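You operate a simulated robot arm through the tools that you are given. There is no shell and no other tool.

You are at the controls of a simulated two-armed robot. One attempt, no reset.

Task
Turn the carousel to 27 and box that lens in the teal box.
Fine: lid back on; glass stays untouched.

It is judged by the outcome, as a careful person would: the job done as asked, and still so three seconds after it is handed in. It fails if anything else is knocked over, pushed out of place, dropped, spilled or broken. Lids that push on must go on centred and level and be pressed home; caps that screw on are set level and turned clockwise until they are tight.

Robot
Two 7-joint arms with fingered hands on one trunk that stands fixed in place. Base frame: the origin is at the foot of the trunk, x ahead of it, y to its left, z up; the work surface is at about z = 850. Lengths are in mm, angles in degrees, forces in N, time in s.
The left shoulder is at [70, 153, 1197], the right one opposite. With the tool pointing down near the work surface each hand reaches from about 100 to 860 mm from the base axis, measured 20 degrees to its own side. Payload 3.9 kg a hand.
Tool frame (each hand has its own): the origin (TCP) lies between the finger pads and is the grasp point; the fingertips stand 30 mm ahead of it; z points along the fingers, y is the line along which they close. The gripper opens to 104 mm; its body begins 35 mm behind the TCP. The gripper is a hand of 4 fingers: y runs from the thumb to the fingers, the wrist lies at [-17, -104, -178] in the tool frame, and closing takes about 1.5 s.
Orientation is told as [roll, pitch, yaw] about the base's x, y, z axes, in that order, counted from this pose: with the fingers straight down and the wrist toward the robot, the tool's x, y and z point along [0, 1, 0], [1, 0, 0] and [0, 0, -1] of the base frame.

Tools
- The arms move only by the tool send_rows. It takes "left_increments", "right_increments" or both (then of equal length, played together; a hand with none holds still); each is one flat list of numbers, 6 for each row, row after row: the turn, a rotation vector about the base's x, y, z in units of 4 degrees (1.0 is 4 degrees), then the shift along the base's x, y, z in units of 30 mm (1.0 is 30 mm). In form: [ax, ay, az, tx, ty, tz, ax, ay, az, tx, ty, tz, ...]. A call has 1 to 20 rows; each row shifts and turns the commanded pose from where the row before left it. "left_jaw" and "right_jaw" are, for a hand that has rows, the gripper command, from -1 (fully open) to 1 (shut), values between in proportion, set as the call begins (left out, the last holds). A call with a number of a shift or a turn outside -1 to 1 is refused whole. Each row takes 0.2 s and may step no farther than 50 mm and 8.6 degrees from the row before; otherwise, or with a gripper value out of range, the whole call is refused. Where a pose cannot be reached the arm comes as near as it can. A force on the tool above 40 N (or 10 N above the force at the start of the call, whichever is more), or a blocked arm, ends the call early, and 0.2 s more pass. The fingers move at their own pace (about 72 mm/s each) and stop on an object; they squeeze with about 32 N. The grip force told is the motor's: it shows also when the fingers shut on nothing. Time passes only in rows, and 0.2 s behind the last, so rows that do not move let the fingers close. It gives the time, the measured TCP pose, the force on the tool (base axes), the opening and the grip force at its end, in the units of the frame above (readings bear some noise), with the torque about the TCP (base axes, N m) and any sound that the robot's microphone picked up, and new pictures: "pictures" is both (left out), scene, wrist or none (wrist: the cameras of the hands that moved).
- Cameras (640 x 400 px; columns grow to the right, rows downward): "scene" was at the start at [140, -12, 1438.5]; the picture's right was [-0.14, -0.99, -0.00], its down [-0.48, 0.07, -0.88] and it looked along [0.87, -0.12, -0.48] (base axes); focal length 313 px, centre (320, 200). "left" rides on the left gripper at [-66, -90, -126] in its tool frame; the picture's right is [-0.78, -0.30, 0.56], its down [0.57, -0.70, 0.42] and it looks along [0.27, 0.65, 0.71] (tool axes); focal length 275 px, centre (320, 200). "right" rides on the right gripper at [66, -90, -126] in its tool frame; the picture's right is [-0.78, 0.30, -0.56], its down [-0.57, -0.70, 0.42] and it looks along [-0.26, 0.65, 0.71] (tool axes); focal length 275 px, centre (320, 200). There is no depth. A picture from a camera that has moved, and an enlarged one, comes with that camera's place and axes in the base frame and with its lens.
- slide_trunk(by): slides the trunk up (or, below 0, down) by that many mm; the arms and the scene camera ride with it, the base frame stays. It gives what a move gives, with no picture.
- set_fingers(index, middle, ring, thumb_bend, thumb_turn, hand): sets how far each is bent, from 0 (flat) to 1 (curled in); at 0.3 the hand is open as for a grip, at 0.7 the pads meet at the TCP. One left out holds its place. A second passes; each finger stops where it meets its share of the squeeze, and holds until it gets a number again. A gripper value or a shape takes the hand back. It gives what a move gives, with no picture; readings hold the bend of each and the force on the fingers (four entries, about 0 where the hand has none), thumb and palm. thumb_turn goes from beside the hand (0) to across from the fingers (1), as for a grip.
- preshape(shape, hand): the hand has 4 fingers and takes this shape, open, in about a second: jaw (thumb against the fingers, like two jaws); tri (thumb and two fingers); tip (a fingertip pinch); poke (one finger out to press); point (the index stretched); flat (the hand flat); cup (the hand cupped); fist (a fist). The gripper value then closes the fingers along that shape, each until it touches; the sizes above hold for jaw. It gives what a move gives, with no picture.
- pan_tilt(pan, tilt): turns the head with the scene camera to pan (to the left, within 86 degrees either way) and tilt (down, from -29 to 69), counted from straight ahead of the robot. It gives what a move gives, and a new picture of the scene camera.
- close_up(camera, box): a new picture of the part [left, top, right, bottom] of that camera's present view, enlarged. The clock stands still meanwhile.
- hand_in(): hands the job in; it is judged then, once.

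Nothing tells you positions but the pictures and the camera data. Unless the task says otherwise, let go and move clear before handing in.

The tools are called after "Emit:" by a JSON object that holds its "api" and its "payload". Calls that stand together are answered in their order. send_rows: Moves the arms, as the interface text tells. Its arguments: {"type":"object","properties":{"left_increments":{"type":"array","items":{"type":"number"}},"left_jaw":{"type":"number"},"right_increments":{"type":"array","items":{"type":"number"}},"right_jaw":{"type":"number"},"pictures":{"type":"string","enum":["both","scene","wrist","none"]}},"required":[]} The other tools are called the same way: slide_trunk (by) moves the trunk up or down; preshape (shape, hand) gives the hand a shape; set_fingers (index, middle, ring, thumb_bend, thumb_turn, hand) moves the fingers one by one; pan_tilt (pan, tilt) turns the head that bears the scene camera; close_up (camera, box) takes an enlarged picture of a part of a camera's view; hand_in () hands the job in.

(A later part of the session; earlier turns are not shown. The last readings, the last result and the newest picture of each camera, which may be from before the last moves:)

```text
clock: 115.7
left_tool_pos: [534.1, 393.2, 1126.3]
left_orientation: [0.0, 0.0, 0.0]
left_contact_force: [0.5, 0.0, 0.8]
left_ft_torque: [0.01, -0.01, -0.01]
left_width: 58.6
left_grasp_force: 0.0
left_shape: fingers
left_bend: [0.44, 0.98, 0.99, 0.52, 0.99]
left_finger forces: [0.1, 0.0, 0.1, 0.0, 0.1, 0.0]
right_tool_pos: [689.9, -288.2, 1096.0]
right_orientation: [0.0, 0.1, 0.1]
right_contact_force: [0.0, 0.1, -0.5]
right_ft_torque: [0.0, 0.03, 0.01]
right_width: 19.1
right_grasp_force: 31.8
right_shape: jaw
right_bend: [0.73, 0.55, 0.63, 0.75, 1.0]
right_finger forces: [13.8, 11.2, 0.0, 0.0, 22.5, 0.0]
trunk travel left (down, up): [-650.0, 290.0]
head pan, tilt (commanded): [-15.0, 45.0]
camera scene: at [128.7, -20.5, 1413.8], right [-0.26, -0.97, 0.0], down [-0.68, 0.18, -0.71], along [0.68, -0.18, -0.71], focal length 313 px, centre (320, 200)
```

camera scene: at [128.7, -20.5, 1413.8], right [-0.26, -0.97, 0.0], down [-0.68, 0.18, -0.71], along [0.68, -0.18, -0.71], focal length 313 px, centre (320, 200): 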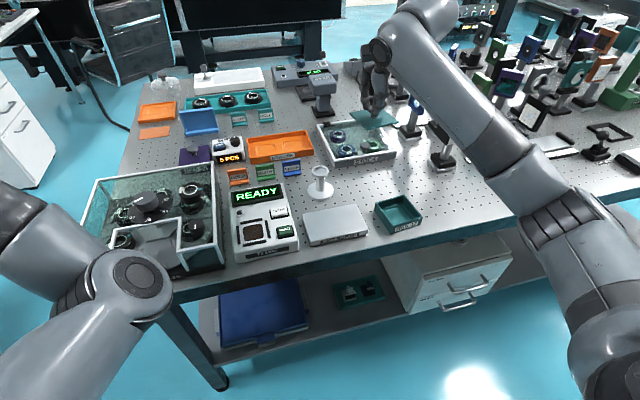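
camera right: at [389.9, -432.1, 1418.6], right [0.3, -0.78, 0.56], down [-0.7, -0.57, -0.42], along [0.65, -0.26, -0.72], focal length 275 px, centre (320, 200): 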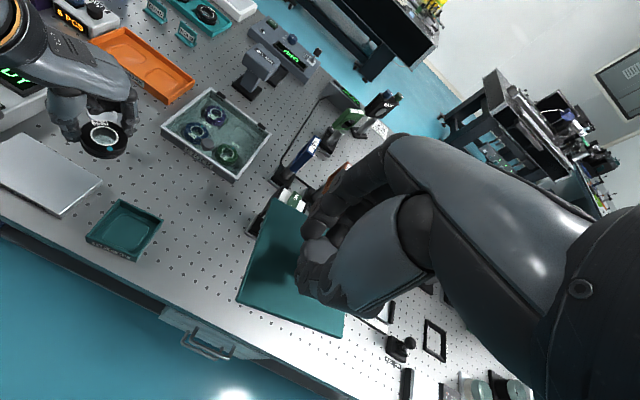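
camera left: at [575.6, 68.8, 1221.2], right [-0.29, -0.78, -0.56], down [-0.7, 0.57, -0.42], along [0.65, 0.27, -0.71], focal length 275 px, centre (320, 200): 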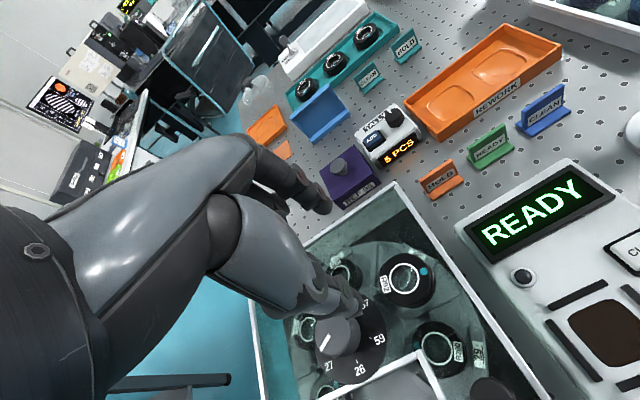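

Emit:
{"api": "close_up", "payload": {"camera": "scene", "box": [280, 90, 460, 250]}}

Emit:
{"api": "close_up", "payload": {"camera": "right", "box": [100, 100, 420, 400]}}

```text
2.50 times, centred on (370, 170) of scene
camera zoom: at [128.7, -20.5, 1413.8], right [-0.26, -0.97, 0.0], down [-0.68, 0.18, -0.71], along [0.68, -0.18, -0.71], focal length 783 px, centre (195, 275)
```

zoom: 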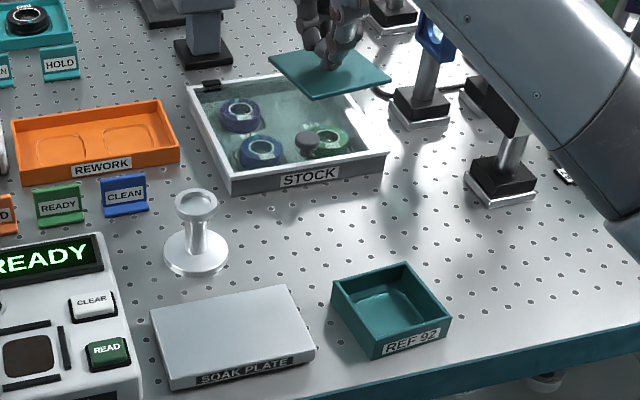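

```text
1.33 times, centred on (260, 250) of right
camera zoom: at [599.3, -222.9, 1220.7], right [0.3, -0.78, 0.56], down [-0.7, -0.57, -0.42], along [0.65, -0.26, -0.71], focal length 367 px, centre (400, 133)
```

zoom: 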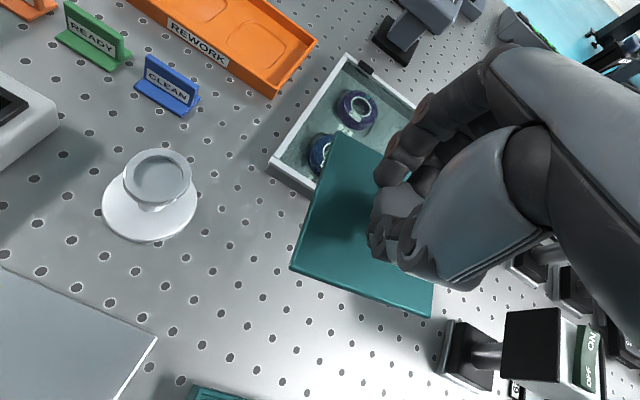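

The bench under the lid at (690, -290) is clear on all sides. I'll lower the lid there.

Emit:
{"api": "send_rows", "payload": {"right_increments": [0, 0, 0, 0.05, -0.05, -0.9, 0, 0, 0, 0, 0, -0.9, 0, 0, 0, 0, 0, -0.9, 0, 0, 0, 0, 0, -0.9, 0, 0, 0, 0, 0, -0.9, 0, 0, 0, 0, 0, -0.9, 0, 0, 0, 0, 0, -0.5], "pictures": "none"}}

Emit:
{"api": "close_up", "payload": {"camera": "scene", "box": [280, 90, 460, 250]}}

Emit:
{"api": "close_up", "payload": {"camera": "right", "box": [140, 140, 400, 360]}}

```text
clock: 117.3
left_tool_pos: [533.7, 394.4, 1128.3]
left_orientation: [-0.1, 0.0, 0.1]
left_contact_force: [0.0, 0.8, -0.5]
left_ft_torque: [0.0, -0.02, 0.0]
left_width: 58.4
left_grasp_force: 0.1
left_shape: fingers
left_bend: [0.44, 0.98, 0.99, 0.52, 0.99]
left_finger forces: [0.0, 0.0, 0.0, 0.0, 0.1, 0.0]
right_tool_pos: [691.7, -290.4, 918.0]
right_orientation: [0.0, 0.1, 0.0]
right_contact_force: [0.2, 0.6, -0.7]
right_ft_torque: [0.02, 0.0, -0.01]
right_width: 19.0
right_grasp_force: 31.6
right_shape: jaw
right_bend: [0.73, 0.55, 0.63, 0.75, 1.0]
right_finger forces: [13.6, 11.0, 0.0, 0.1, 22.5, 0.0]
trunk travel left (down, up): [-650.0, 290.0]
head pan, tilt (commanded): [-15.0, 45.0]
```

```text
2.50 times, centred on (370, 170) of scene
camera zoom: at [128.8, -20.6, 1413.8], right [-0.26, -0.97, 0.0], down [-0.68, 0.18, -0.71], along [0.68, -0.18, -0.71], focal length 783 px, centre (195, 275)
```

zoom: 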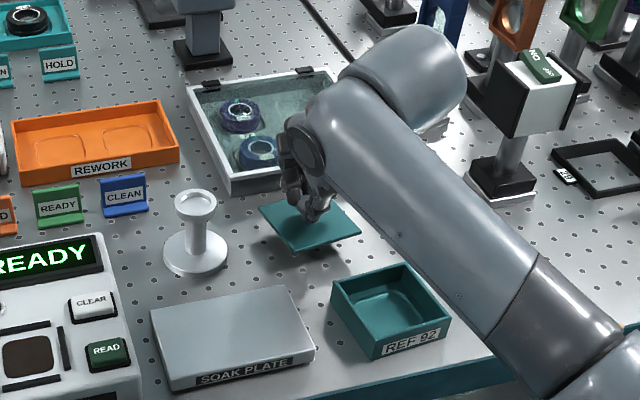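

```text
1.82 times, centred on (270, 250) of right
camera zoom: at [601.0, -224.7, 1043.4], right [0.3, -0.78, 0.56], down [-0.7, -0.57, -0.42], along [0.65, -0.27, -0.71], focal length 500 px, centre (411, 109)
```

zoom: 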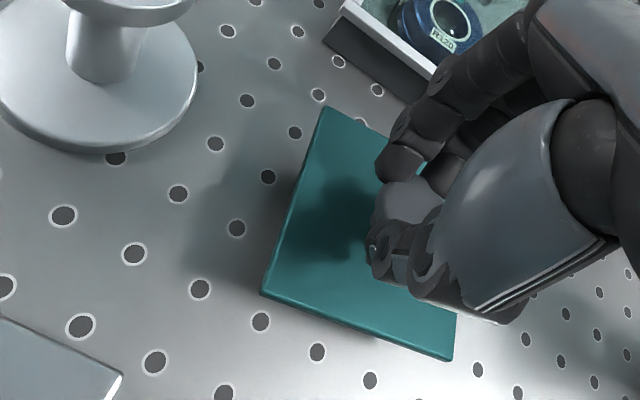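

Emit:
{"api": "send_rows", "payload": {"right_increments": [0, 0, 0, 0, 0, -0.3, 0, 0, 0, 0, 0, -0.25, 0, 0, 0, 0, 0, 0], "pictures": "none"}}

Emit:
{"api": "send_rows", "payload": {"right_increments": [0, 0, 0, 0, 0, -0.1, 0, 0, 0, 0, 0, 0], "pictures": "none"}}

```text
clock: 118.1
left_tool_pos: [532.7, 393.9, 1125.8]
left_orientation: [0.2, 0.0, 0.0]
left_contact_force: [0.3, -0.3, -0.2]
left_ft_torque: [0.01, 0.0, 0.0]
left_width: 58.8
left_grasp_force: 0.1
left_shape: fingers
left_bend: [0.44, 0.98, 0.99, 0.52, 0.99]
left_finger forces: [0.0, 0.1, 0.1, 0.0, 0.0, 0.0]
right_tool_pos: [693.0, -290.8, 902.1]
right_orientation: [0.1, 0.1, 0.1]
right_contact_force: [-0.1, -0.7, -0.3]
right_ft_torque: [0.01, 0.01, 0.0]
right_width: 19.2
right_grasp_force: 31.6
right_shape: jaw
right_bend: [0.73, 0.55, 0.63, 0.75, 1.0]
right_finger forces: [13.6, 11.0, 0.1, 0.1, 22.6, 0.1]
trunk travel left (down, up): [-650.0, 290.0]
head pan, tilt (commanded): [-15.0, 45.0]
```

```text
clock: 118.7
left_tool_pos: [532.3, 394.1, 1125.5]
left_orientation: [-0.1, 0.0, 0.1]
left_contact_force: [0.5, -0.1, 0.8]
left_ft_torque: [0.01, 0.0, 0.03]
left_width: 58.9
left_grasp_force: 0.1
left_shape: fingers
left_bend: [0.44, 0.98, 0.99, 0.52, 0.99]
left_finger forces: [0.0, 0.0, 0.1, 0.0, 0.0, 0.0]
right_tool_pos: [692.2, -290.9, 899.1]
right_orientation: [0.0, 0.0, -0.1]
right_contact_force: [-0.2, 0.3, -0.9]
right_ft_torque: [0.01, -0.02, 0.01]
right_width: 19.3
right_grasp_force: 32.2
right_shape: jaw
right_bend: [0.73, 0.55, 0.63, 0.75, 1.0]
right_finger forces: [13.6, 11.2, 0.0, 0.1, 22.5, 0.0]
trunk travel left (down, up): [-650.0, 290.0]
head pan, tilt (commanded): [-15.0, 45.0]
```

Emit:
{"api": "send_rows", "payload": {"right_increments": [0, 0, 0, 0, 0, -0.07, 0, 0, 0, 0, 0, -0.03, 0, 0, 0, 0, 0, 0], "pictures": "none"}}

Emit:
{"api": "close_up", "payload": {"camera": "right", "box": [140, 140, 400, 360]}}

```text
clock: 119.5
left_tool_pos: [532.2, 393.9, 1126.6]
left_orientation: [0.0, -0.1, 0.0]
left_contact_force: [0.2, -0.7, 0.2]
left_ft_torque: [-0.01, 0.03, 0.01]
left_width: 58.6
left_grasp_force: 0.0
left_shape: fingers
left_bend: [0.44, 0.98, 0.99, 0.52, 0.99]
left_finger forces: [0.0, 0.0, 0.0, 0.0, 0.1, 0.0]
right_tool_pos: [691.6, -290.6, 896.9]
right_orientation: [0.0, 0.0, 0.0]
right_contact_force: [0.7, -0.3, 2.0]
right_ft_torque: [-0.04, -0.08, 0.03]
right_width: 19.3
right_grasp_force: 31.9
right_shape: jaw
right_bend: [0.73, 0.55, 0.63, 0.75, 1.0]
right_finger forces: [14.3, 12.8, 0.0, 0.0, 22.6, 0.0]
trunk travel left (down, up): [-650.0, 290.0]
head pan, tilt (commanded): [-15.0, 45.0]
```

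```text
1.82 times, centred on (270, 250) of right
camera zoom: at [600.1, -224.4, 1021.9], right [0.3, -0.78, 0.56], down [-0.7, -0.57, -0.42], along [0.65, -0.27, -0.71], focal length 500 px, centre (411, 109)
```

zoom: 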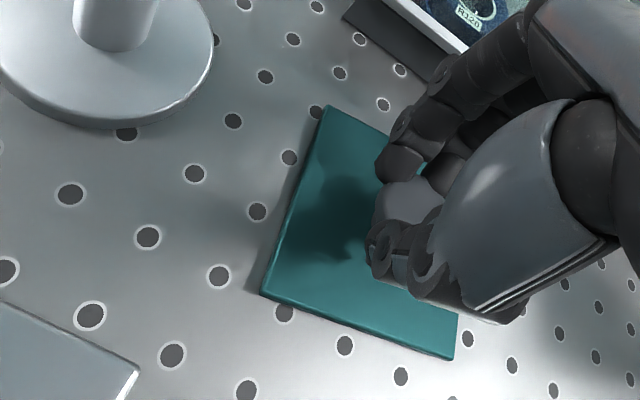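

The lid has touched down on the bench. I'll open the right hand and rise.

Emit:
{"api": "send_rows", "payload": {"right_increments": [0, 0, 0, 0, 0, 0, 0, 0, 0, 0, 0, 0, 0, 0, 0, 0, 0, 0, 0, 0, 0, 0, 0, 0, 0, 0, 0, 0, 0, 0, 0, 0, 0, 0, 0, 0], "right_jaw": -1, "pictures": "none"}}

Emit:
{"api": "send_rows", "payload": {"right_increments": [0, 0, 0, 0, 0, 0.3, 0, 0, 0, 0, 0, 0.6, 0, 0, 0, 0, 0, 0.9, 0, 0, 0, 0, 0, 0.9, 0, 0, 0, 0, 0, 0.9, 0, 0, 0, 0, 0, 0.9, 0, 0, 0, 0, 0, 0.9], "pictures": "both"}}

Emit:
{"api": "close_up", "payload": {"camera": "right", "box": [160, 180, 360, 340]}}

```text
clock: 120.9
left_tool_pos: [532.0, 393.8, 1126.6]
left_orientation: [0.0, 0.0, 0.1]
left_contact_force: [-0.4, -0.2, -0.4]
left_ft_torque: [0.01, -0.01, 0.02]
left_width: 58.6
left_grasp_force: 0.1
left_shape: fingers
left_bend: [0.44, 0.98, 0.99, 0.52, 0.99]
left_finger forces: [0.0, 0.0, 0.0, 0.0, 0.0, 0.0]
right_tool_pos: [691.0, -289.8, 896.3]
right_orientation: [0.0, 0.0, -0.1]
right_contact_force: [-0.9, 0.4, 0.3]
right_ft_torque: [-0.03, -0.02, -0.04]
right_width: 103.7
right_grasp_force: 0.2
right_shape: jaw
right_bend: [0.3, 0.3, 0.3, 0.3, 0.97]
right_finger forces: [0.0, 0.0, 0.0, 0.1, 0.1, 0.0]
trunk travel left (down, up): [-650.0, 290.0]
head pan, tilt (commanded): [-15.0, 45.0]
```

```text
clock: 122.5
left_tool_pos: [533.0, 393.4, 1126.8]
left_orientation: [0.0, 0.0, 0.1]
left_contact_force: [-0.4, -0.5, -0.2]
left_ft_torque: [0.06, 0.02, 0.0]
left_width: 58.6
left_grasp_force: 0.0
left_shape: fingers
left_bend: [0.44, 0.98, 0.99, 0.52, 0.99]
left_finger forces: [0.0, 0.0, 0.0, 0.0, 0.0, 0.0]
right_tool_pos: [692.1, -291.9, 1058.3]
right_orientation: [0.0, 0.0, 0.0]
right_contact_force: [0.1, -0.3, -0.2]
right_ft_torque: [0.0, -0.03, 0.0]
right_width: 103.7
right_grasp_force: 0.0
right_shape: jaw
right_bend: [0.3, 0.3, 0.3, 0.3, 0.97]
right_finger forces: [0.0, 0.0, 0.1, 0.0, 0.0, 0.0]
trunk travel left (down, up): [-650.0, 290.0]
head pan, tilt (commanded): [-15.0, 45.0]
camera scene: at [128.2, -20.1, 1413.8], right [-0.26, -0.97, 0.0], down [-0.68, 0.18, -0.71], along [0.68, -0.18, -0.71], focal length 313 px, centre (320, 200)
camera right: at [600.8, -225.0, 1183.5], right [0.3, -0.78, 0.56], down [-0.7, -0.57, -0.42], along [0.65, -0.26, -0.72], focal length 275 px, centre (320, 200)
```

scene: 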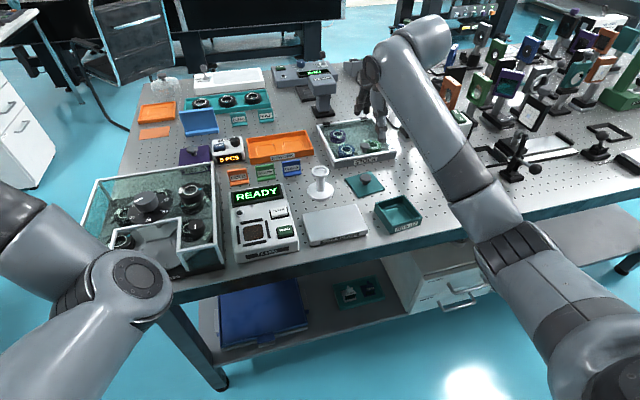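
right: 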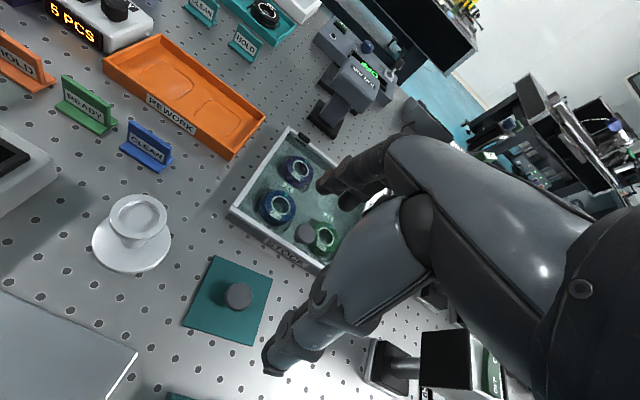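

```text
2.50 times, centred on (260, 260) of right
camera zoom: at [600.8, -225.0, 1183.5], right [0.3, -0.78, 0.56], down [-0.7, -0.57, -0.42], along [0.65, -0.26, -0.72], focal length 688 px, centre (470, 50)
```

zoom: 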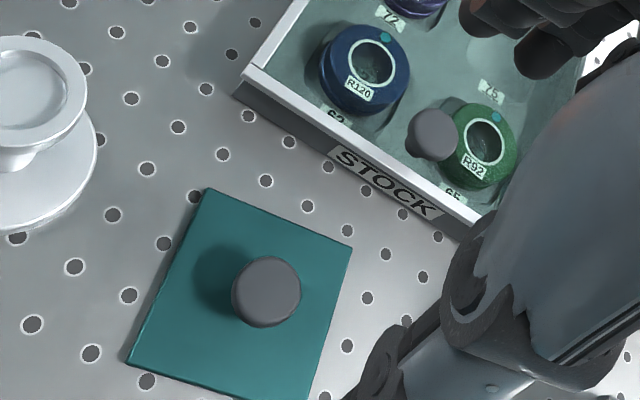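

The lid is parked upright at (692, -291). Now I'll set the right hand to the pinch shape and bring it over the lens on the carousel cover, with the left arm well clear.

Emit:
{"api": "preshape", "payload": {"hand": "right", "shape": "tip"}}

Emit:
{"api": "send_rows", "payload": {"right_increments": [0, 0, 0.68, -0.03, 0.8, 0.2, 0, 0, 0.68, -0.03, 0.85, 0.1, 0, 0, 0.68, -0.03, 0.85, 0, 0, 0, 0.68, -0.03, 0.85, 0, 0, 0, 0.68, -0.03, 0.85, 0, 0, 0, 0.68, -0.03, 0.85, 0, 0, 0, 0.68, -0.03, 0.85, 0, 0, 0, 0.68, -0.03, 0.85, 0, 0, 0, 0.68, -0.03, 0.85, 0, 0, 0, 0.68, -0.03, 0.85, 0, 0, 0, 0.68, -0.03, 0.85, 0, 0, 0, 0.68, -0.03, 0.85, 0, 0, 0, 0.68, -0.03, 0.85, 0, 0, 0, 0.68, -0.03, 0.85, 0, 0, 0, 0.68, -0.03, 0.85, 0, 0, 0, 0.68, -0.03, 0.6, 0], "pictures": "both"}}

```text
clock: 123.4
left_tool_pos: [532.6, 395.2, 1126.5]
left_orientation: [0.1, -0.1, 0.1]
left_contact_force: [0.0, 0.6, 0.8]
left_ft_torque: [-0.02, 0.0, -0.02]
left_width: 58.5
left_grasp_force: 0.1
left_shape: fingers
left_bend: [0.44, 0.98, 0.99, 0.52, 0.99]
left_finger forces: [0.1, 0.1, 0.0, 0.0, 0.1, 0.1]
right_tool_pos: [691.0, -291.2, 1057.7]
right_orientation: [0.0, 0.1, -0.1]
right_contact_force: [-0.6, -1.6, 0.1]
right_ft_torque: [0.02, -0.01, -0.03]
right_width: 104.0
right_grasp_force: 0.0
right_shape: tip
right_bend: [0.3, 0.98, 0.99, 0.3, 0.97]
right_finger forces: [0.0, 0.0, 0.0, 0.0, 0.1, 0.0]
trunk travel left (down, up): [-650.0, 290.0]
head pan, tilt (commanded): [-15.0, 45.0]
```

```text
clock: 126.8
left_tool_pos: [532.9, 394.1, 1125.6]
left_orientation: [0.1, -0.1, 0.0]
left_contact_force: [-0.2, -0.1, -1.0]
left_ft_torque: [-0.01, 0.03, -0.01]
left_width: 58.6
left_grasp_force: 0.1
left_shape: fingers
left_bend: [0.44, 0.98, 0.99, 0.52, 0.99]
left_finger forces: [0.0, 0.0, 0.0, 0.0, 0.0, 0.0]
right_tool_pos: [679.0, 109.2, 1067.1]
right_orientation: [0.0, 0.2, 43.5]
right_contact_force: [0.8, 0.9, 0.1]
right_ft_torque: [-0.01, 0.0, 0.0]
right_width: 103.5
right_grasp_force: 0.1
right_shape: tip
right_bend: [0.3, 0.98, 0.99, 0.3, 0.97]
right_finger forces: [0.0, 0.0, 0.0, 0.1, 0.1, 0.0]
trunk travel left (down, up): [-650.0, 290.0]
head pan, tilt (commanded): [-15.0, 45.0]
camera scene: at [128.5, -19.6, 1413.8], right [-0.26, -0.97, 0.0], down [-0.68, 0.18, -0.71], along [0.68, -0.18, -0.71], focal length 313 px, centre (320, 200)
camera right: at [565.8, 95.5, 1192.3], right [0.75, -0.36, 0.56], down [-0.11, -0.9, -0.42], along [0.65, 0.25, -0.71], focal length 275 px, centre (320, 200)
```

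scene: 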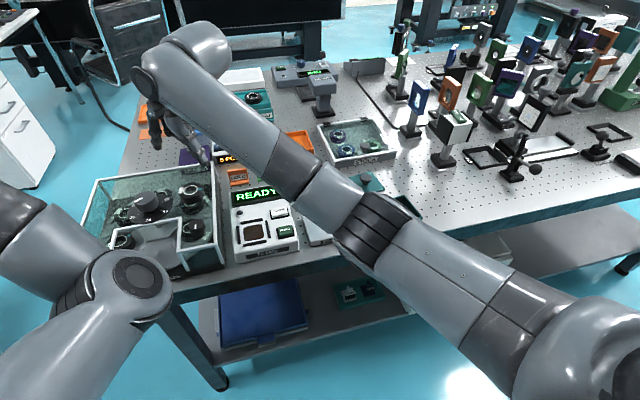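
right: 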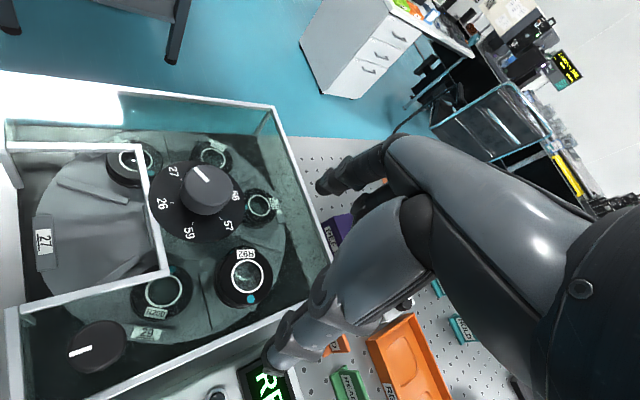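

The right hand is over the lens. I'll set the pinch opening and measure the lens position in this hand's frame.

Emit:
{"api": "set_fingers", "payload": {"hand": "right", "index": 0.4, "thumb_bend": 0.5}}

Emit:
{"api": "close_up", "payload": {"camera": "right", "box": [180, 180, 420, 380]}}

```text
clock: 127.8
left_tool_pos: [532.2, 393.8, 1126.8]
left_orientation: [0.0, 0.1, 0.2]
left_contact_force: [0.3, -0.5, -0.4]
left_ft_torque: [0.0, 0.01, 0.0]
left_width: 58.7
left_grasp_force: 0.1
left_shape: fingers
left_bend: [0.44, 0.98, 0.99, 0.52, 0.99]
left_finger forces: [0.0, 0.0, 0.0, 0.0, 0.1, 0.0]
right_tool_pos: [678.2, 109.0, 1068.2]
right_orientation: [0.0, 0.1, 43.4]
right_contact_force: [0.3, -0.7, -0.5]
right_ft_torque: [0.02, 0.03, 0.0]
right_width: 67.3
right_grasp_force: 0.0
right_shape: fingers
right_bend: [0.4, 0.98, 0.99, 0.5, 0.97]
right_finger forces: [0.0, 0.0, 0.1, 0.0, 0.1, 0.0]
trunk travel left (down, up): [-650.0, 290.0]
head pan, tilt (commanded): [-15.0, 45.0]
```

```text
2.00 times, centred on (300, 280) of right
camera zoom: at [565.8, 94.7, 1192.5], right [0.75, -0.36, 0.56], down [-0.11, -0.9, -0.42], along [0.65, 0.25, -0.71], focal length 551 px, centre (360, 40)
```

zoom: 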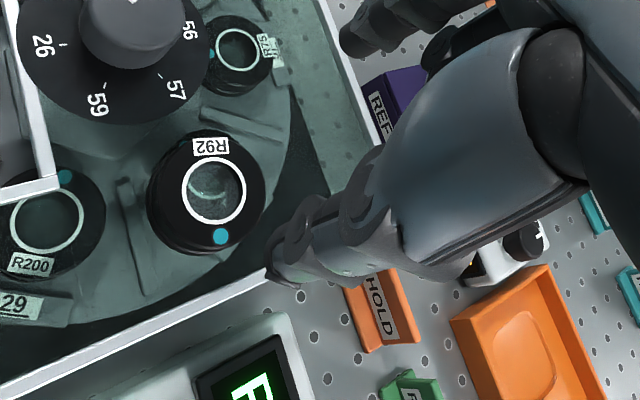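

Emit:
{"api": "send_rows", "payload": {"right_increments": [0, 0, 0.1, -0.09, 0, -0.7, 0, 0, 0, -0.09, 0, -0.7, 0, 0, 0, 0, 0, -0.6, 0, 0, 0, 0, 0, -0.5], "pictures": "none"}}

Emit:
{"api": "close_up", "payload": {"camera": "right", "box": [180, 180, 420, 380]}}

Emit:
{"api": "close_up", "payload": {"camera": "scene", "box": [80, 90, 260, 280]}}

```text
clock: 128.8
left_tool_pos: [533.0, 393.2, 1125.5]
left_orientation: [0.0, -0.1, 0.1]
left_contact_force: [-1.3, 0.6, -0.1]
left_ft_torque: [0.0, 0.0, 0.02]
left_width: 58.5
left_grasp_force: 0.0
left_shape: fingers
left_bend: [0.44, 0.98, 0.99, 0.52, 0.99]
left_finger forces: [0.0, 0.0, 0.0, 0.0, 0.0, 0.0]
right_tool_pos: [672.0, 109.0, 991.3]
right_orientation: [0.0, 0.1, 43.9]
right_contact_force: [0.6, -0.7, -0.6]
right_ft_torque: [0.01, -0.04, -0.01]
right_width: 67.3
right_grasp_force: 0.1
right_shape: fingers
right_bend: [0.4, 0.98, 0.99, 0.5, 0.97]
right_finger forces: [0.0, 0.0, 0.0, 0.0, 0.0, 0.0]
trunk travel left (down, up): [-650.0, 290.0]
head pan, tilt (commanded): [-15.0, 45.0]
```

```text
2.00 times, centred on (300, 280) of right
camera zoom: at [560.5, 93.9, 1117.1], right [0.75, -0.35, 0.56], down [-0.11, -0.9, -0.42], along [0.65, 0.26, -0.71], focal length 551 px, centre (360, 40)
```

zoom: 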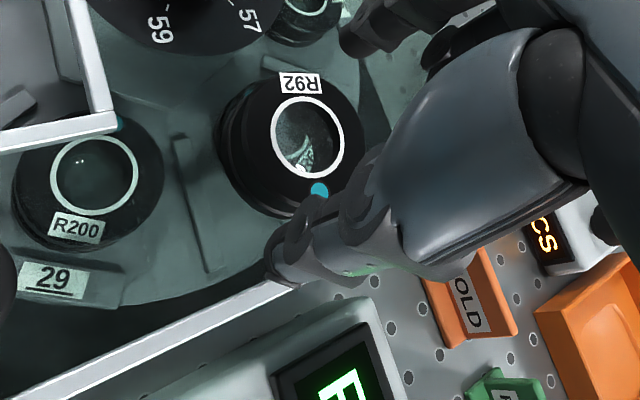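

```text
2.11 times, centred on (170, 185) of scene
camera zoom: at [128.8, -20.3, 1413.8], right [-0.26, -0.97, 0.0], down [-0.68, 0.18, -0.71], along [0.68, -0.18, -0.71], focal length 659 px, centre (636, 232)
```

zoom: 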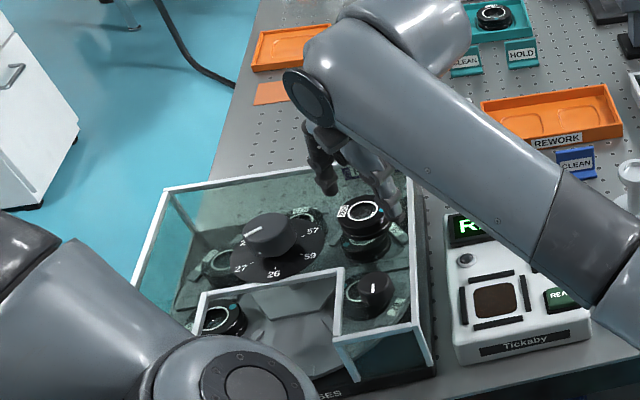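

Aligned: the lens is at (9.0, 5.3) in the right tool frame. Lowering the last 18 mm.

Emit:
{"api": "send_rows", "payload": {"right_increments": [0, 0, 0, 0, 0, -0.25, 0, 0, 0, 0, 0, -0.2, 0, 0, 0, 0, 0, -0.12, 0, 0, 0, 0, 0, 0], "pictures": "none"}}

Emit:
{"api": "close_up", "payload": {"camera": "right", "box": [220, 180, 400, 330]}}

Emit:
{"api": "close_up", "payload": {"camera": "scene", "box": [140, 120, 230, 200]}}

```text
clock: 129.8
left_tool_pos: [532.7, 393.9, 1126.6]
left_orientation: [0.1, 0.0, 0.2]
left_contact_force: [-0.1, 0.6, -1.0]
left_ft_torque: [-0.01, -0.03, -0.02]
left_width: 58.5
left_grasp_force: 0.0
left_shape: fingers
left_bend: [0.44, 0.98, 0.99, 0.52, 0.99]
left_finger forces: [0.0, 0.1, 0.1, 0.0, 0.0, 0.1]
right_tool_pos: [672.7, 108.2, 975.1]
right_orientation: [0.0, 0.1, 43.9]
right_contact_force: [-0.1, -0.1, -0.6]
right_ft_torque: [0.03, -0.01, -0.01]
right_width: 67.5
right_grasp_force: 0.0
right_shape: fingers
right_bend: [0.4, 0.98, 0.99, 0.5, 0.97]
right_finger forces: [0.0, 0.0, 0.0, 0.0, 0.0, 0.0]
trunk travel left (down, up): [-650.0, 290.0]
head pan, tilt (commanded): [-15.0, 45.0]
```

```text
2.67 times, centred on (310, 255) of right
camera zoom: at [560.7, 93.9, 1100.3], right [0.75, -0.35, 0.56], down [-0.11, -0.9, -0.42], along [0.65, 0.26, -0.71], focal length 734 px, centre (347, 53)
```

zoom: 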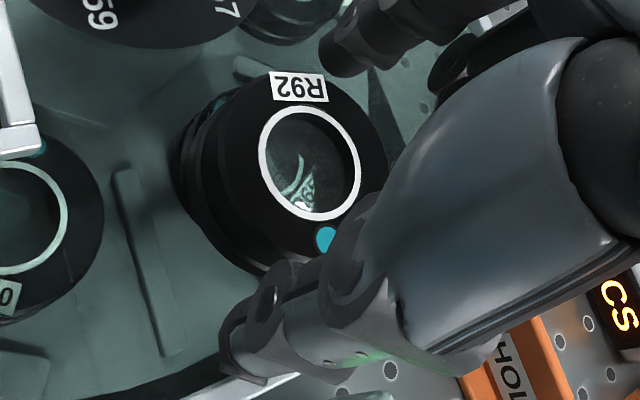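

```text
5.00 times, centred on (185, 160) of scene
camera zoom: at [128.6, -20.3, 1413.8], right [-0.26, -0.97, 0.0], down [-0.68, 0.18, -0.71], along [0.68, -0.18, -0.71], focal length 1565 px, centre (995, 400)
```

zoom: 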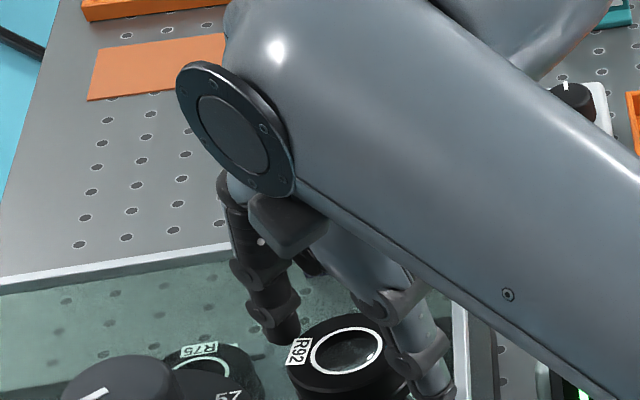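

Emit:
{"api": "set_fingers", "payload": {"hand": "right", "index": 0.62, "thumb_bend": 0.7}}

Emit:
{"api": "close_up", "payload": {"camera": "right", "box": [220, 180, 400, 330]}}

Emit:
{"api": "close_up", "payload": {"camera": "scene", "box": [150, 150, 240, 230]}}

```text
clock: 130.8
left_tool_pos: [532.7, 393.2, 1125.4]
left_orientation: [0.0, 0.0, 0.1]
left_contact_force: [0.1, 0.1, 0.2]
left_ft_torque: [-0.01, 0.01, 0.04]
left_width: 58.7
left_grasp_force: 0.1
left_shape: fingers
left_bend: [0.44, 0.98, 0.99, 0.52, 0.99]
left_finger forces: [0.0, 0.1, 0.1, 0.0, 0.1, 0.0]
right_tool_pos: [672.2, 107.3, 974.8]
right_orientation: [0.0, 0.0, 43.9]
right_contact_force: [1.0, 0.3, 0.3]
right_ft_torque: [-0.01, 0.0, 0.0]
right_width: 45.1
right_grasp_force: 9.9
right_shape: fingers
right_bend: [0.49, 0.98, 0.99, 0.6, 0.97]
right_finger forces: [10.4, 0.0, 0.1, 0.1, 10.3, 0.0]
trunk travel left (down, up): [-650.0, 290.0]
head pan, tilt (commanded): [-15.0, 45.0]
```

```text
2.67 times, centred on (310, 255) of right
camera zoom: at [560.7, 94.0, 1100.4], right [0.75, -0.35, 0.56], down [-0.11, -0.9, -0.42], along [0.65, 0.26, -0.71], focal length 734 px, centre (347, 53)
```

zoom: 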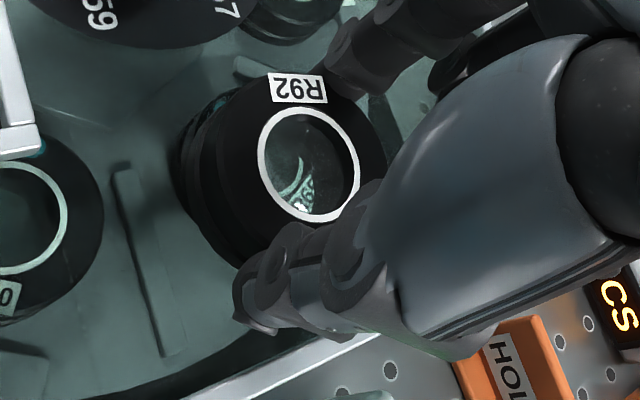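

```text
5.00 times, centred on (195, 190) of scene
camera zoom: at [128.6, -20.3, 1413.8], right [-0.26, -0.97, 0.0], down [-0.68, 0.18, -0.71], along [0.68, -0.18, -0.71], focal length 1565 px, centre (945, 250)
```

zoom: 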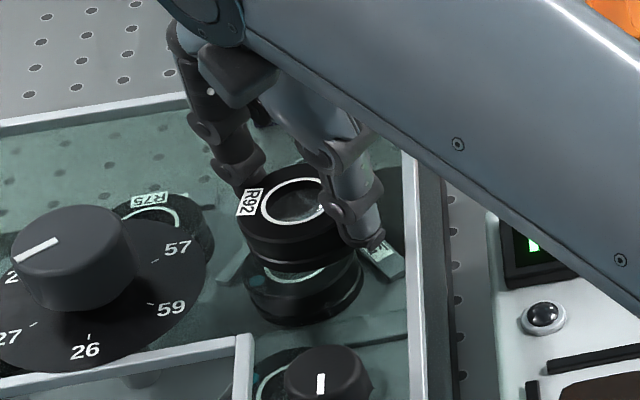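

Both fingers hold at about 10 N, well centred (45 mm across). I'll lift and check, then carry the lens straight to the box. The yaw already matches its diagonal.

Emit:
{"api": "send_rows", "payload": {"right_increments": [0, 0, 0, 0, 0, 0.1, 0, 0, 0, 0, 0, 0.2, 0, 0, 0, 0, 0, 0.4, 0, 0, 0, 0, 0, 0.8, 0, 0, 0, 0, 0, 0.9, 0, 0, 0, 0, 0, 0.5], "pictures": "wrist"}}

Emit:
{"api": "close_up", "payload": {"camera": "right", "box": [220, 180, 400, 330]}}

```text
clock: 132.2
left_tool_pos: [533.8, 394.0, 1125.8]
left_orientation: [0.0, 0.0, 0.2]
left_contact_force: [0.5, -0.2, 0.3]
left_ft_torque: [0.02, 0.02, 0.03]
left_width: 58.6
left_grasp_force: 0.2
left_shape: fingers
left_bend: [0.44, 0.98, 0.99, 0.52, 0.99]
left_finger forces: [0.1, 0.0, 0.0, 0.0, 0.0, 0.1]
right_tool_pos: [671.4, 107.6, 1061.5]
right_orientation: [0.0, 0.1, 43.9]
right_contact_force: [-0.5, 0.5, -0.6]
right_ft_torque: [-0.01, 0.01, 0.05]
right_width: 45.2
right_grasp_force: 10.4
right_shape: fingers
right_bend: [0.49, 0.98, 0.99, 0.6, 0.97]
right_finger forces: [10.3, 0.1, 0.0, 0.0, 10.3, 0.0]
trunk travel left (down, up): [-650.0, 290.0]
head pan, tilt (commanded): [-15.0, 45.0]
camera right: at [560.3, 93.7, 1187.6], right [0.75, -0.35, 0.56], down [-0.11, -0.9, -0.42], along [0.65, 0.26, -0.72], focal length 275 px, centre (320, 200)
```

right: 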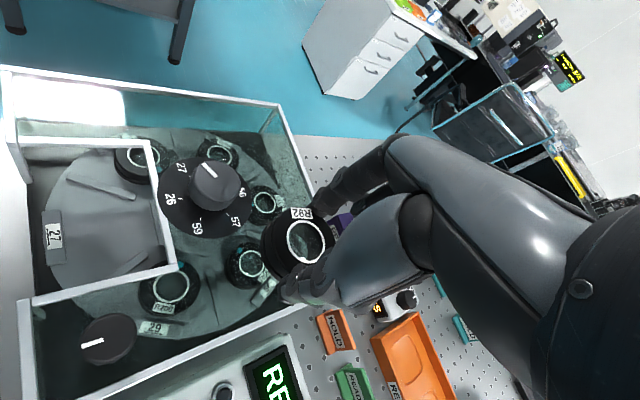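

```text
2.67 times, centred on (310, 255) of right
camera zoom: at [560.3, 93.7, 1187.6], right [0.75, -0.35, 0.56], down [-0.11, -0.9, -0.42], along [0.65, 0.26, -0.72], focal length 734 px, centre (347, 53)
```

zoom: 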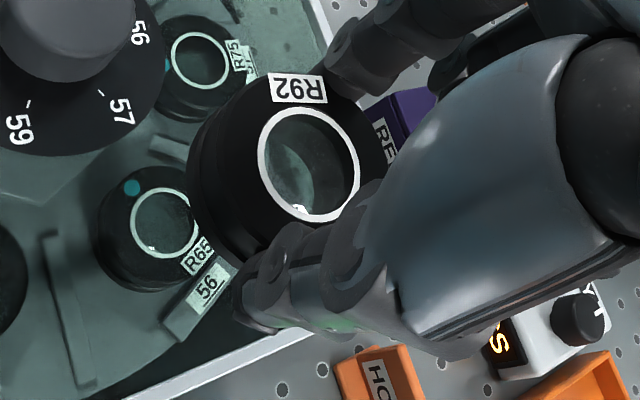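

The lens is up and steady (10.3 N on both fingers, 45.2 mm). Now I'll traverse to above the teal box.

Emit:
{"api": "send_rows", "payload": {"right_increments": [0, 0, 0, -0.2, -0.82, 0, 0, 0, 0, -0.2, -0.82, 0, 0, 0, 0, -0.2, -0.82, 0, 0, 0, 0, -0.2, -0.82, 0, 0, 0, 0, -0.2, -0.82, 0, 0, 0, 0, -0.2, -0.82, 0, 0, 0, 0, -0.2, -0.82, 0, 0, 0, 0, -0.2, -0.82, 0, 0, 0, 0, -0.2, -0.82, 0, 0, 0, 0, -0.2, -0.82, 0, 0, 0, 0, -0.2, -0.82, 0, 0, 0, 0, -0.2, -0.82, 0, 0, 0, 0, -0.2, -0.82, 0, 0, 0, 0, -0.2, -0.82, 0, 0, 0, 0, -0.2, -0.82, 0, 0, 0, 0, -0.2, -0.82, 0, 0, 0, 0, -0.2, -0.82, 0, 0, 0, 0, -0.17, -0.82, 0, 0, 0, 0, 0, 0, 0], "pictures": "both"}}

Emit:
{"api": "close_up", "payload": {"camera": "right", "box": [180, 160, 400, 340]}}

Emit:
{"api": "close_up", "payload": {"camera": "scene", "box": [320, 130, 460, 250]}}

```text
clock: 136.2
left_tool_pos: [533.9, 394.5, 1125.3]
left_orientation: [0.1, 0.0, 0.1]
left_contact_force: [-0.6, 1.5, -0.1]
left_ft_torque: [0.0, 0.02, 0.0]
left_width: 58.6
left_grasp_force: 0.0
left_shape: fingers
left_bend: [0.44, 0.98, 0.99, 0.52, 0.99]
left_finger forces: [0.1, 0.0, 0.1, 0.1, 0.0, 0.0]
right_tool_pos: [564.4, -334.5, 1062.2]
right_orientation: [0.0, 0.2, 43.9]
right_contact_force: [1.0, -0.6, -0.7]
right_ft_torque: [-0.05, 0.0, -0.04]
right_width: 44.6
right_grasp_force: 9.7
right_shape: fingers
right_bend: [0.49, 0.98, 0.99, 0.6, 0.97]
right_finger forces: [10.0, 0.1, 0.0, 0.0, 9.9, 0.0]
trunk travel left (down, up): [-650.0, 290.0]
head pan, tilt (commanded): [-15.0, 45.0]
camera scene: at [128.8, -20.0, 1413.8], right [-0.26, -0.97, 0.0], down [-0.68, 0.18, -0.71], along [0.68, -0.18, -0.71], focal length 313 px, centre (320, 200)
camera right: at [453.2, -348.4, 1187.3], right [0.75, -0.35, 0.56], down [-0.11, -0.9, -0.42], along [0.65, 0.26, -0.71], focal length 275 px, centre (320, 200)
```

scene: 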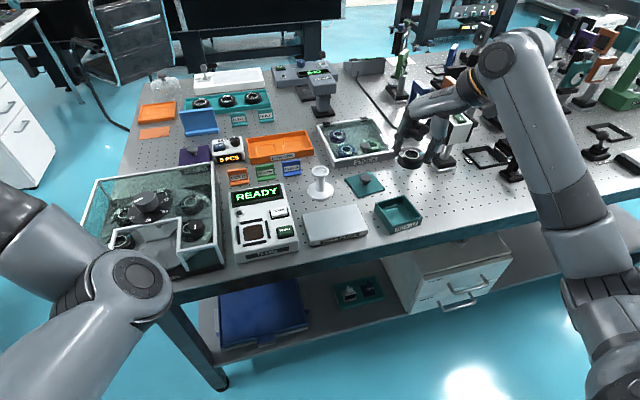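
right: 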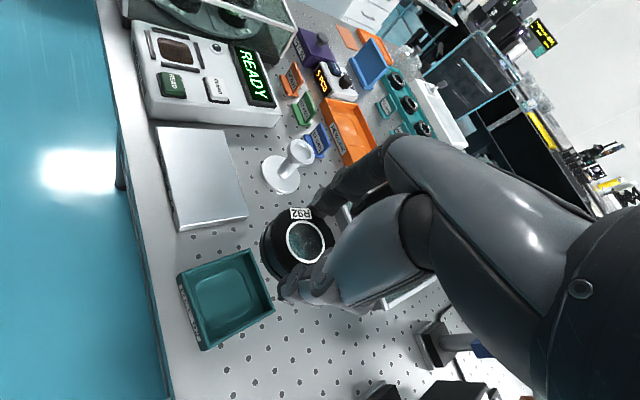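

```text
2.22 times, centred on (290, 250) of right
camera zoom: at [453.2, -348.4, 1187.3], right [0.75, -0.35, 0.56], down [-0.11, -0.9, -0.42], along [0.65, 0.26, -0.71], focal length 612 px, centre (387, 89)
```

zoom: 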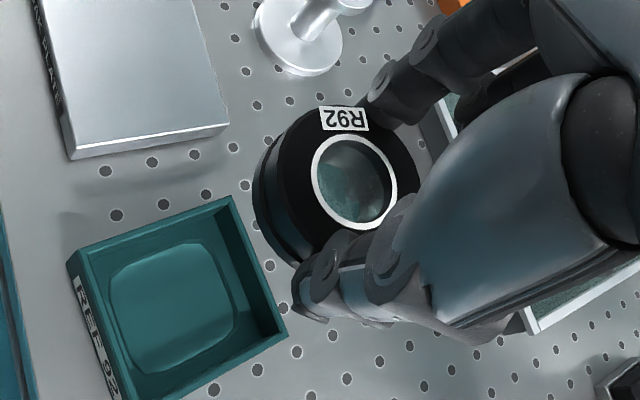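

```text
3.33 times, centred on (390, 190) of scene
camera zoom: at [128.8, -20.0, 1413.8], right [-0.26, -0.97, 0.0], down [-0.68, 0.18, -0.71], along [0.68, -0.18, -0.71], focal length 1044 px, centre (87, 233)
```

zoom: 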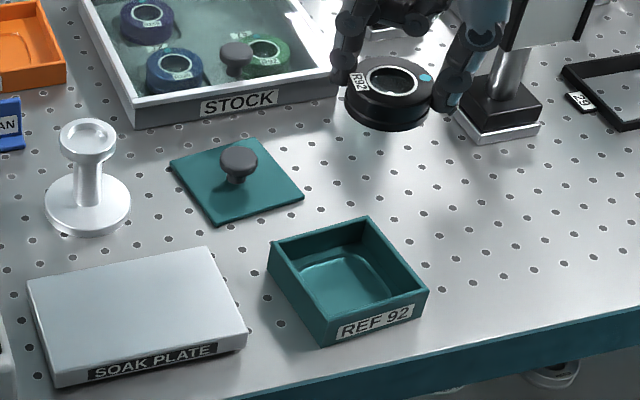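

Emit:
{"api": "close_up", "payload": {"camera": "right", "box": [160, 230, 300, 360]}}

Emit:
{"api": "close_up", "payload": {"camera": "scene", "box": [375, 120, 455, 240]}}

```text
3.08 times, centred on (230, 295) of right
camera zoom: at [453.2, -348.4, 1187.3], right [0.75, -0.35, 0.56], down [-0.11, -0.9, -0.42], along [0.65, 0.26, -0.71], focal length 847 px, centre (597, -92)
```

zoom: 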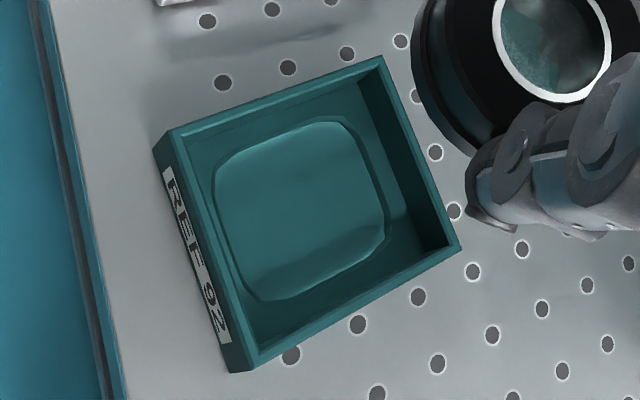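

```text
3.33 times, centred on (415, 180) of scene
camera zoom: at [128.8, -20.0, 1413.8], right [-0.26, -0.97, 0.0], down [-0.68, 0.18, -0.71], along [0.68, -0.18, -0.71], focal length 1044 px, centre (3, 267)
```

zoom: 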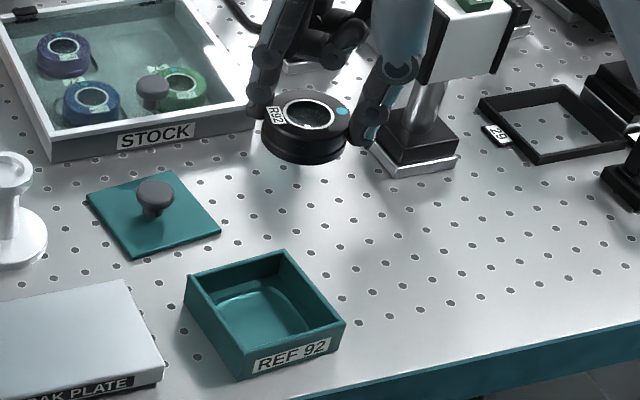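

The scene camera gives a clear view: box centre at about (562, -325), with the lens right above it. I'll lower to just over the rim and check alignment there.

Emit:
{"api": "send_rows", "payload": {"right_increments": [0, 0, 0, 0, 0, -0.8, 0, 0, 0, 0, 0, -0.8, 0, 0, 0, 0, 0, -0.8, 0, 0, 0, 0, 0, -0.8, 0, 0, 0, 0, 0, -0.6, 0, 0, 0, 0, 0, 0], "pictures": "none"}}

Emit:
{"api": "close_up", "payload": {"camera": "scene", "box": [360, 150, 450, 240]}}

Emit:
{"api": "close_up", "payload": {"camera": "right", "box": [180, 180, 360, 340]}}

```text
clock: 137.6
left_tool_pos: [532.8, 394.3, 1125.7]
left_orientation: [0.0, 0.0, 0.1]
left_contact_force: [0.0, 0.5, 0.3]
left_ft_torque: [-0.01, -0.03, -0.02]
left_width: 58.5
left_grasp_force: 0.1
left_shape: fingers
left_bend: [0.44, 0.98, 0.99, 0.52, 0.99]
left_finger forces: [0.1, 0.1, 0.0, 0.1, 0.2, 0.1]
right_tool_pos: [565.0, -334.8, 948.6]
right_orientation: [0.0, 0.1, 43.8]
right_contact_force: [-1.0, 0.5, -0.1]
right_ft_torque: [-0.02, 0.03, 0.03]
right_width: 44.5
right_grasp_force: 10.2
right_shape: fingers
right_bend: [0.49, 0.98, 0.99, 0.6, 0.97]
right_finger forces: [9.9, 0.0, 0.0, 0.0, 9.8, 0.0]
trunk travel left (down, up): [-650.0, 290.0]
head pan, tilt (commanded): [-15.0, 45.0]
```

```text
4.44 times, centred on (405, 195) of scene
camera zoom: at [128.5, -20.5, 1413.8], right [-0.26, -0.97, 0.0], down [-0.68, 0.18, -0.71], along [0.68, -0.18, -0.71], focal length 1391 px, centre (-58, 222)
```

zoom: 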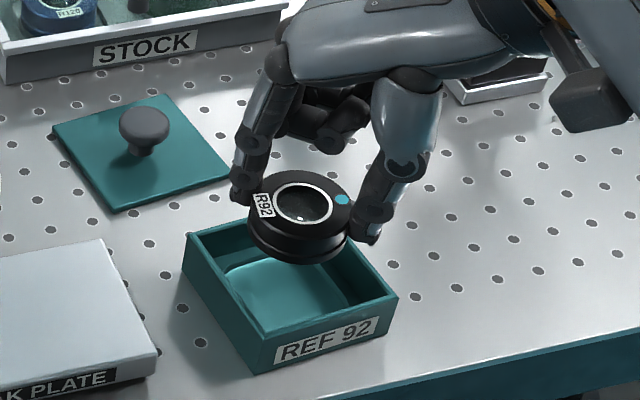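

```text
2.50 times, centred on (270, 260) of right
camera zoom: at [453.5, -349.4, 1073.3], right [0.75, -0.35, 0.56], down [-0.11, -0.9, -0.42], along [0.65, 0.26, -0.71], focal length 688 px, centre (445, 50)
```

zoom: 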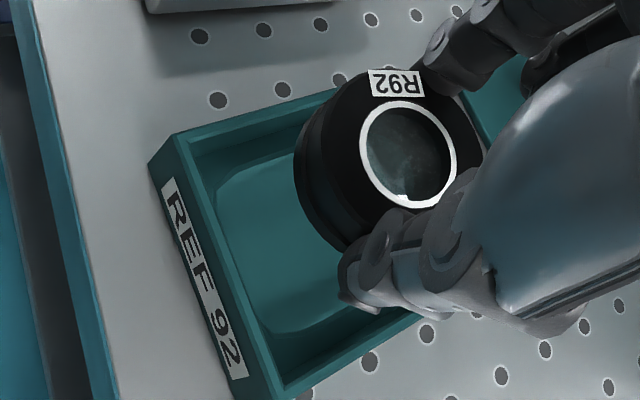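

Emit:
{"api": "send_rows", "payload": {"right_increments": [0, 0, 0, 0, 0, -0.3, 0, 0, 0, 0, 0, -0.2, 0, 0, 0, 0, 0, 0], "pictures": "none"}}

Emit:
{"api": "close_up", "payload": {"camera": "scene", "box": [375, 165, 435, 225]}}

Emit:
{"api": "close_up", "payload": {"camera": "right", "box": [180, 180, 360, 340]}}

```text
clock: 138.4
left_tool_pos: [532.3, 392.9, 1125.3]
left_orientation: [-0.1, 0.0, 0.1]
left_contact_force: [-1.1, 0.1, 0.5]
left_ft_torque: [-0.01, -0.03, -0.02]
left_width: 58.6
left_grasp_force: 0.1
left_shape: fingers
left_bend: [0.44, 0.98, 0.99, 0.52, 0.99]
left_finger forces: [0.0, 0.1, 0.1, 0.0, 0.0, 0.0]
right_tool_pos: [565.2, -335.0, 932.9]
right_orientation: [0.0, 0.1, 43.9]
right_contact_force: [0.4, 0.4, -1.0]
right_ft_torque: [-0.01, 0.01, -0.02]
right_width: 44.3
right_grasp_force: 9.7
right_shape: fingers
right_bend: [0.49, 0.98, 0.99, 0.6, 0.97]
right_finger forces: [9.8, 0.0, 0.1, 0.1, 9.7, 0.0]
trunk travel left (down, up): [-650.0, 290.0]
head pan, tilt (commanded): [-15.0, 45.0]
```

```text
6.67 times, centred on (405, 195) of scene
camera zoom: at [128.6, -20.5, 1413.8], right [-0.26, -0.97, 0.0], down [-0.68, 0.18, -0.71], along [0.68, -0.18, -0.71], focal length 2087 px, centre (-247, 233)
```

zoom: 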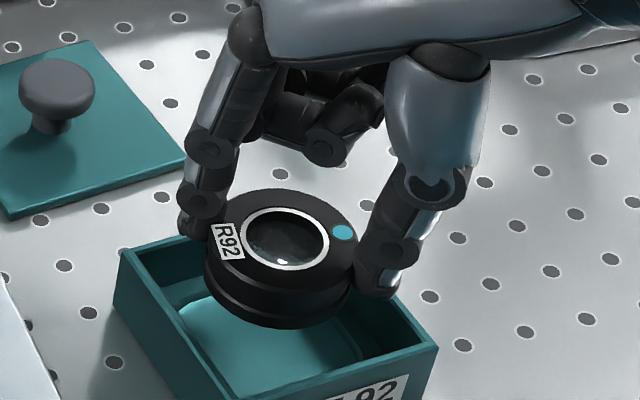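

```text
2.50 times, centred on (270, 260) of right
camera zoom: at [453.5, -349.0, 1057.9], right [0.75, -0.35, 0.56], down [-0.11, -0.9, -0.42], along [0.65, 0.26, -0.71], focal length 688 px, centre (445, 50)
```

zoom: 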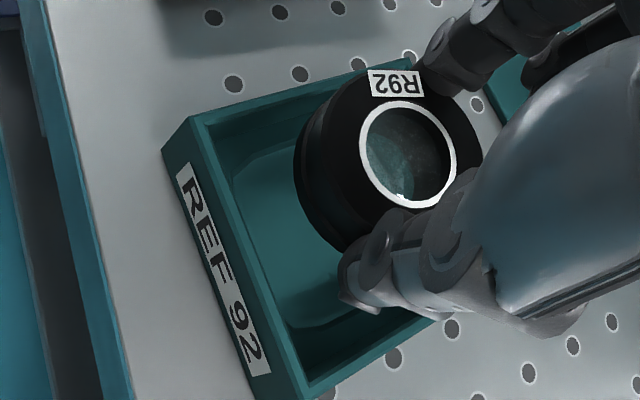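

Emit:
{"api": "send_rows", "payload": {"right_increments": [0, 0, 0, 0, 0, -0.2, 0, 0, 0, 0, 0, -0.2, 0, 0, 0, 0, 0, 0], "pictures": "none"}}

Emit:
{"api": "close_up", "payload": {"camera": "scene", "box": [375, 165, 435, 240]}}

Emit:
{"api": "close_up", "payload": {"camera": "right", "box": [200, 180, 360, 340]}}

```text
clock: 139.2
left_tool_pos: [533.5, 393.7, 1126.1]
left_orientation: [0.0, -0.1, 0.0]
left_contact_force: [-0.9, -0.2, -0.2]
left_ft_torque: [0.02, 0.02, 0.0]
left_width: 58.4
left_grasp_force: 0.0
left_shape: fingers
left_bend: [0.44, 0.98, 0.99, 0.52, 0.99]
left_finger forces: [0.0, 0.0, 0.0, 0.1, 0.0, 0.1]
right_tool_pos: [564.1, -335.3, 920.6]
right_orientation: [0.0, 0.1, 43.9]
right_contact_force: [0.3, -0.1, -1.7]
right_ft_torque: [0.0, -0.04, 0.0]
right_width: 44.2
right_grasp_force: 9.4
right_shape: fingers
right_bend: [0.5, 0.98, 0.99, 0.6, 0.97]
right_finger forces: [9.6, 0.0, 0.0, 0.0, 9.6, 0.1]
trunk travel left (down, up): [-650.0, 290.0]
head pan, tilt (commanded): [-15.0, 45.0]
```

```text
5.33 times, centred on (405, 202) of scene
camera zoom: at [128.5, -20.5, 1413.8], right [-0.26, -0.97, 0.0], down [-0.68, 0.18, -0.71], along [0.68, -0.18, -0.71], focal length 1670 px, centre (-133, 187)
```

zoom: 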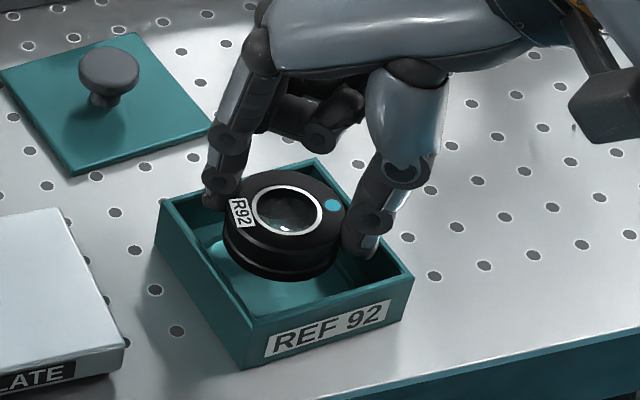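

```text
2.50 times, centred on (280, 260) of right
camera zoom: at [453.5, -349.2, 1046.0], right [0.75, -0.35, 0.56], down [-0.11, -0.9, -0.42], along [0.65, 0.26, -0.71], focal length 688 px, centre (420, 50)
```

zoom: 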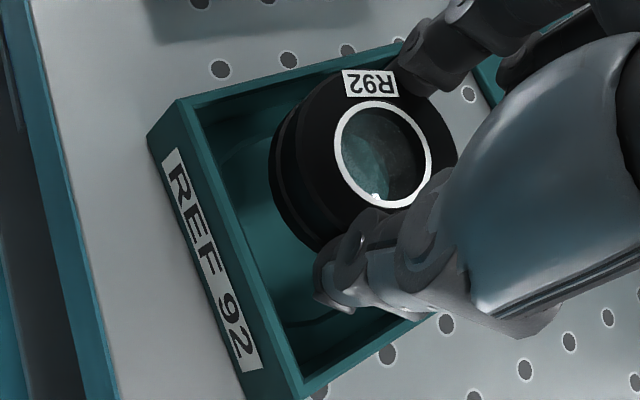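

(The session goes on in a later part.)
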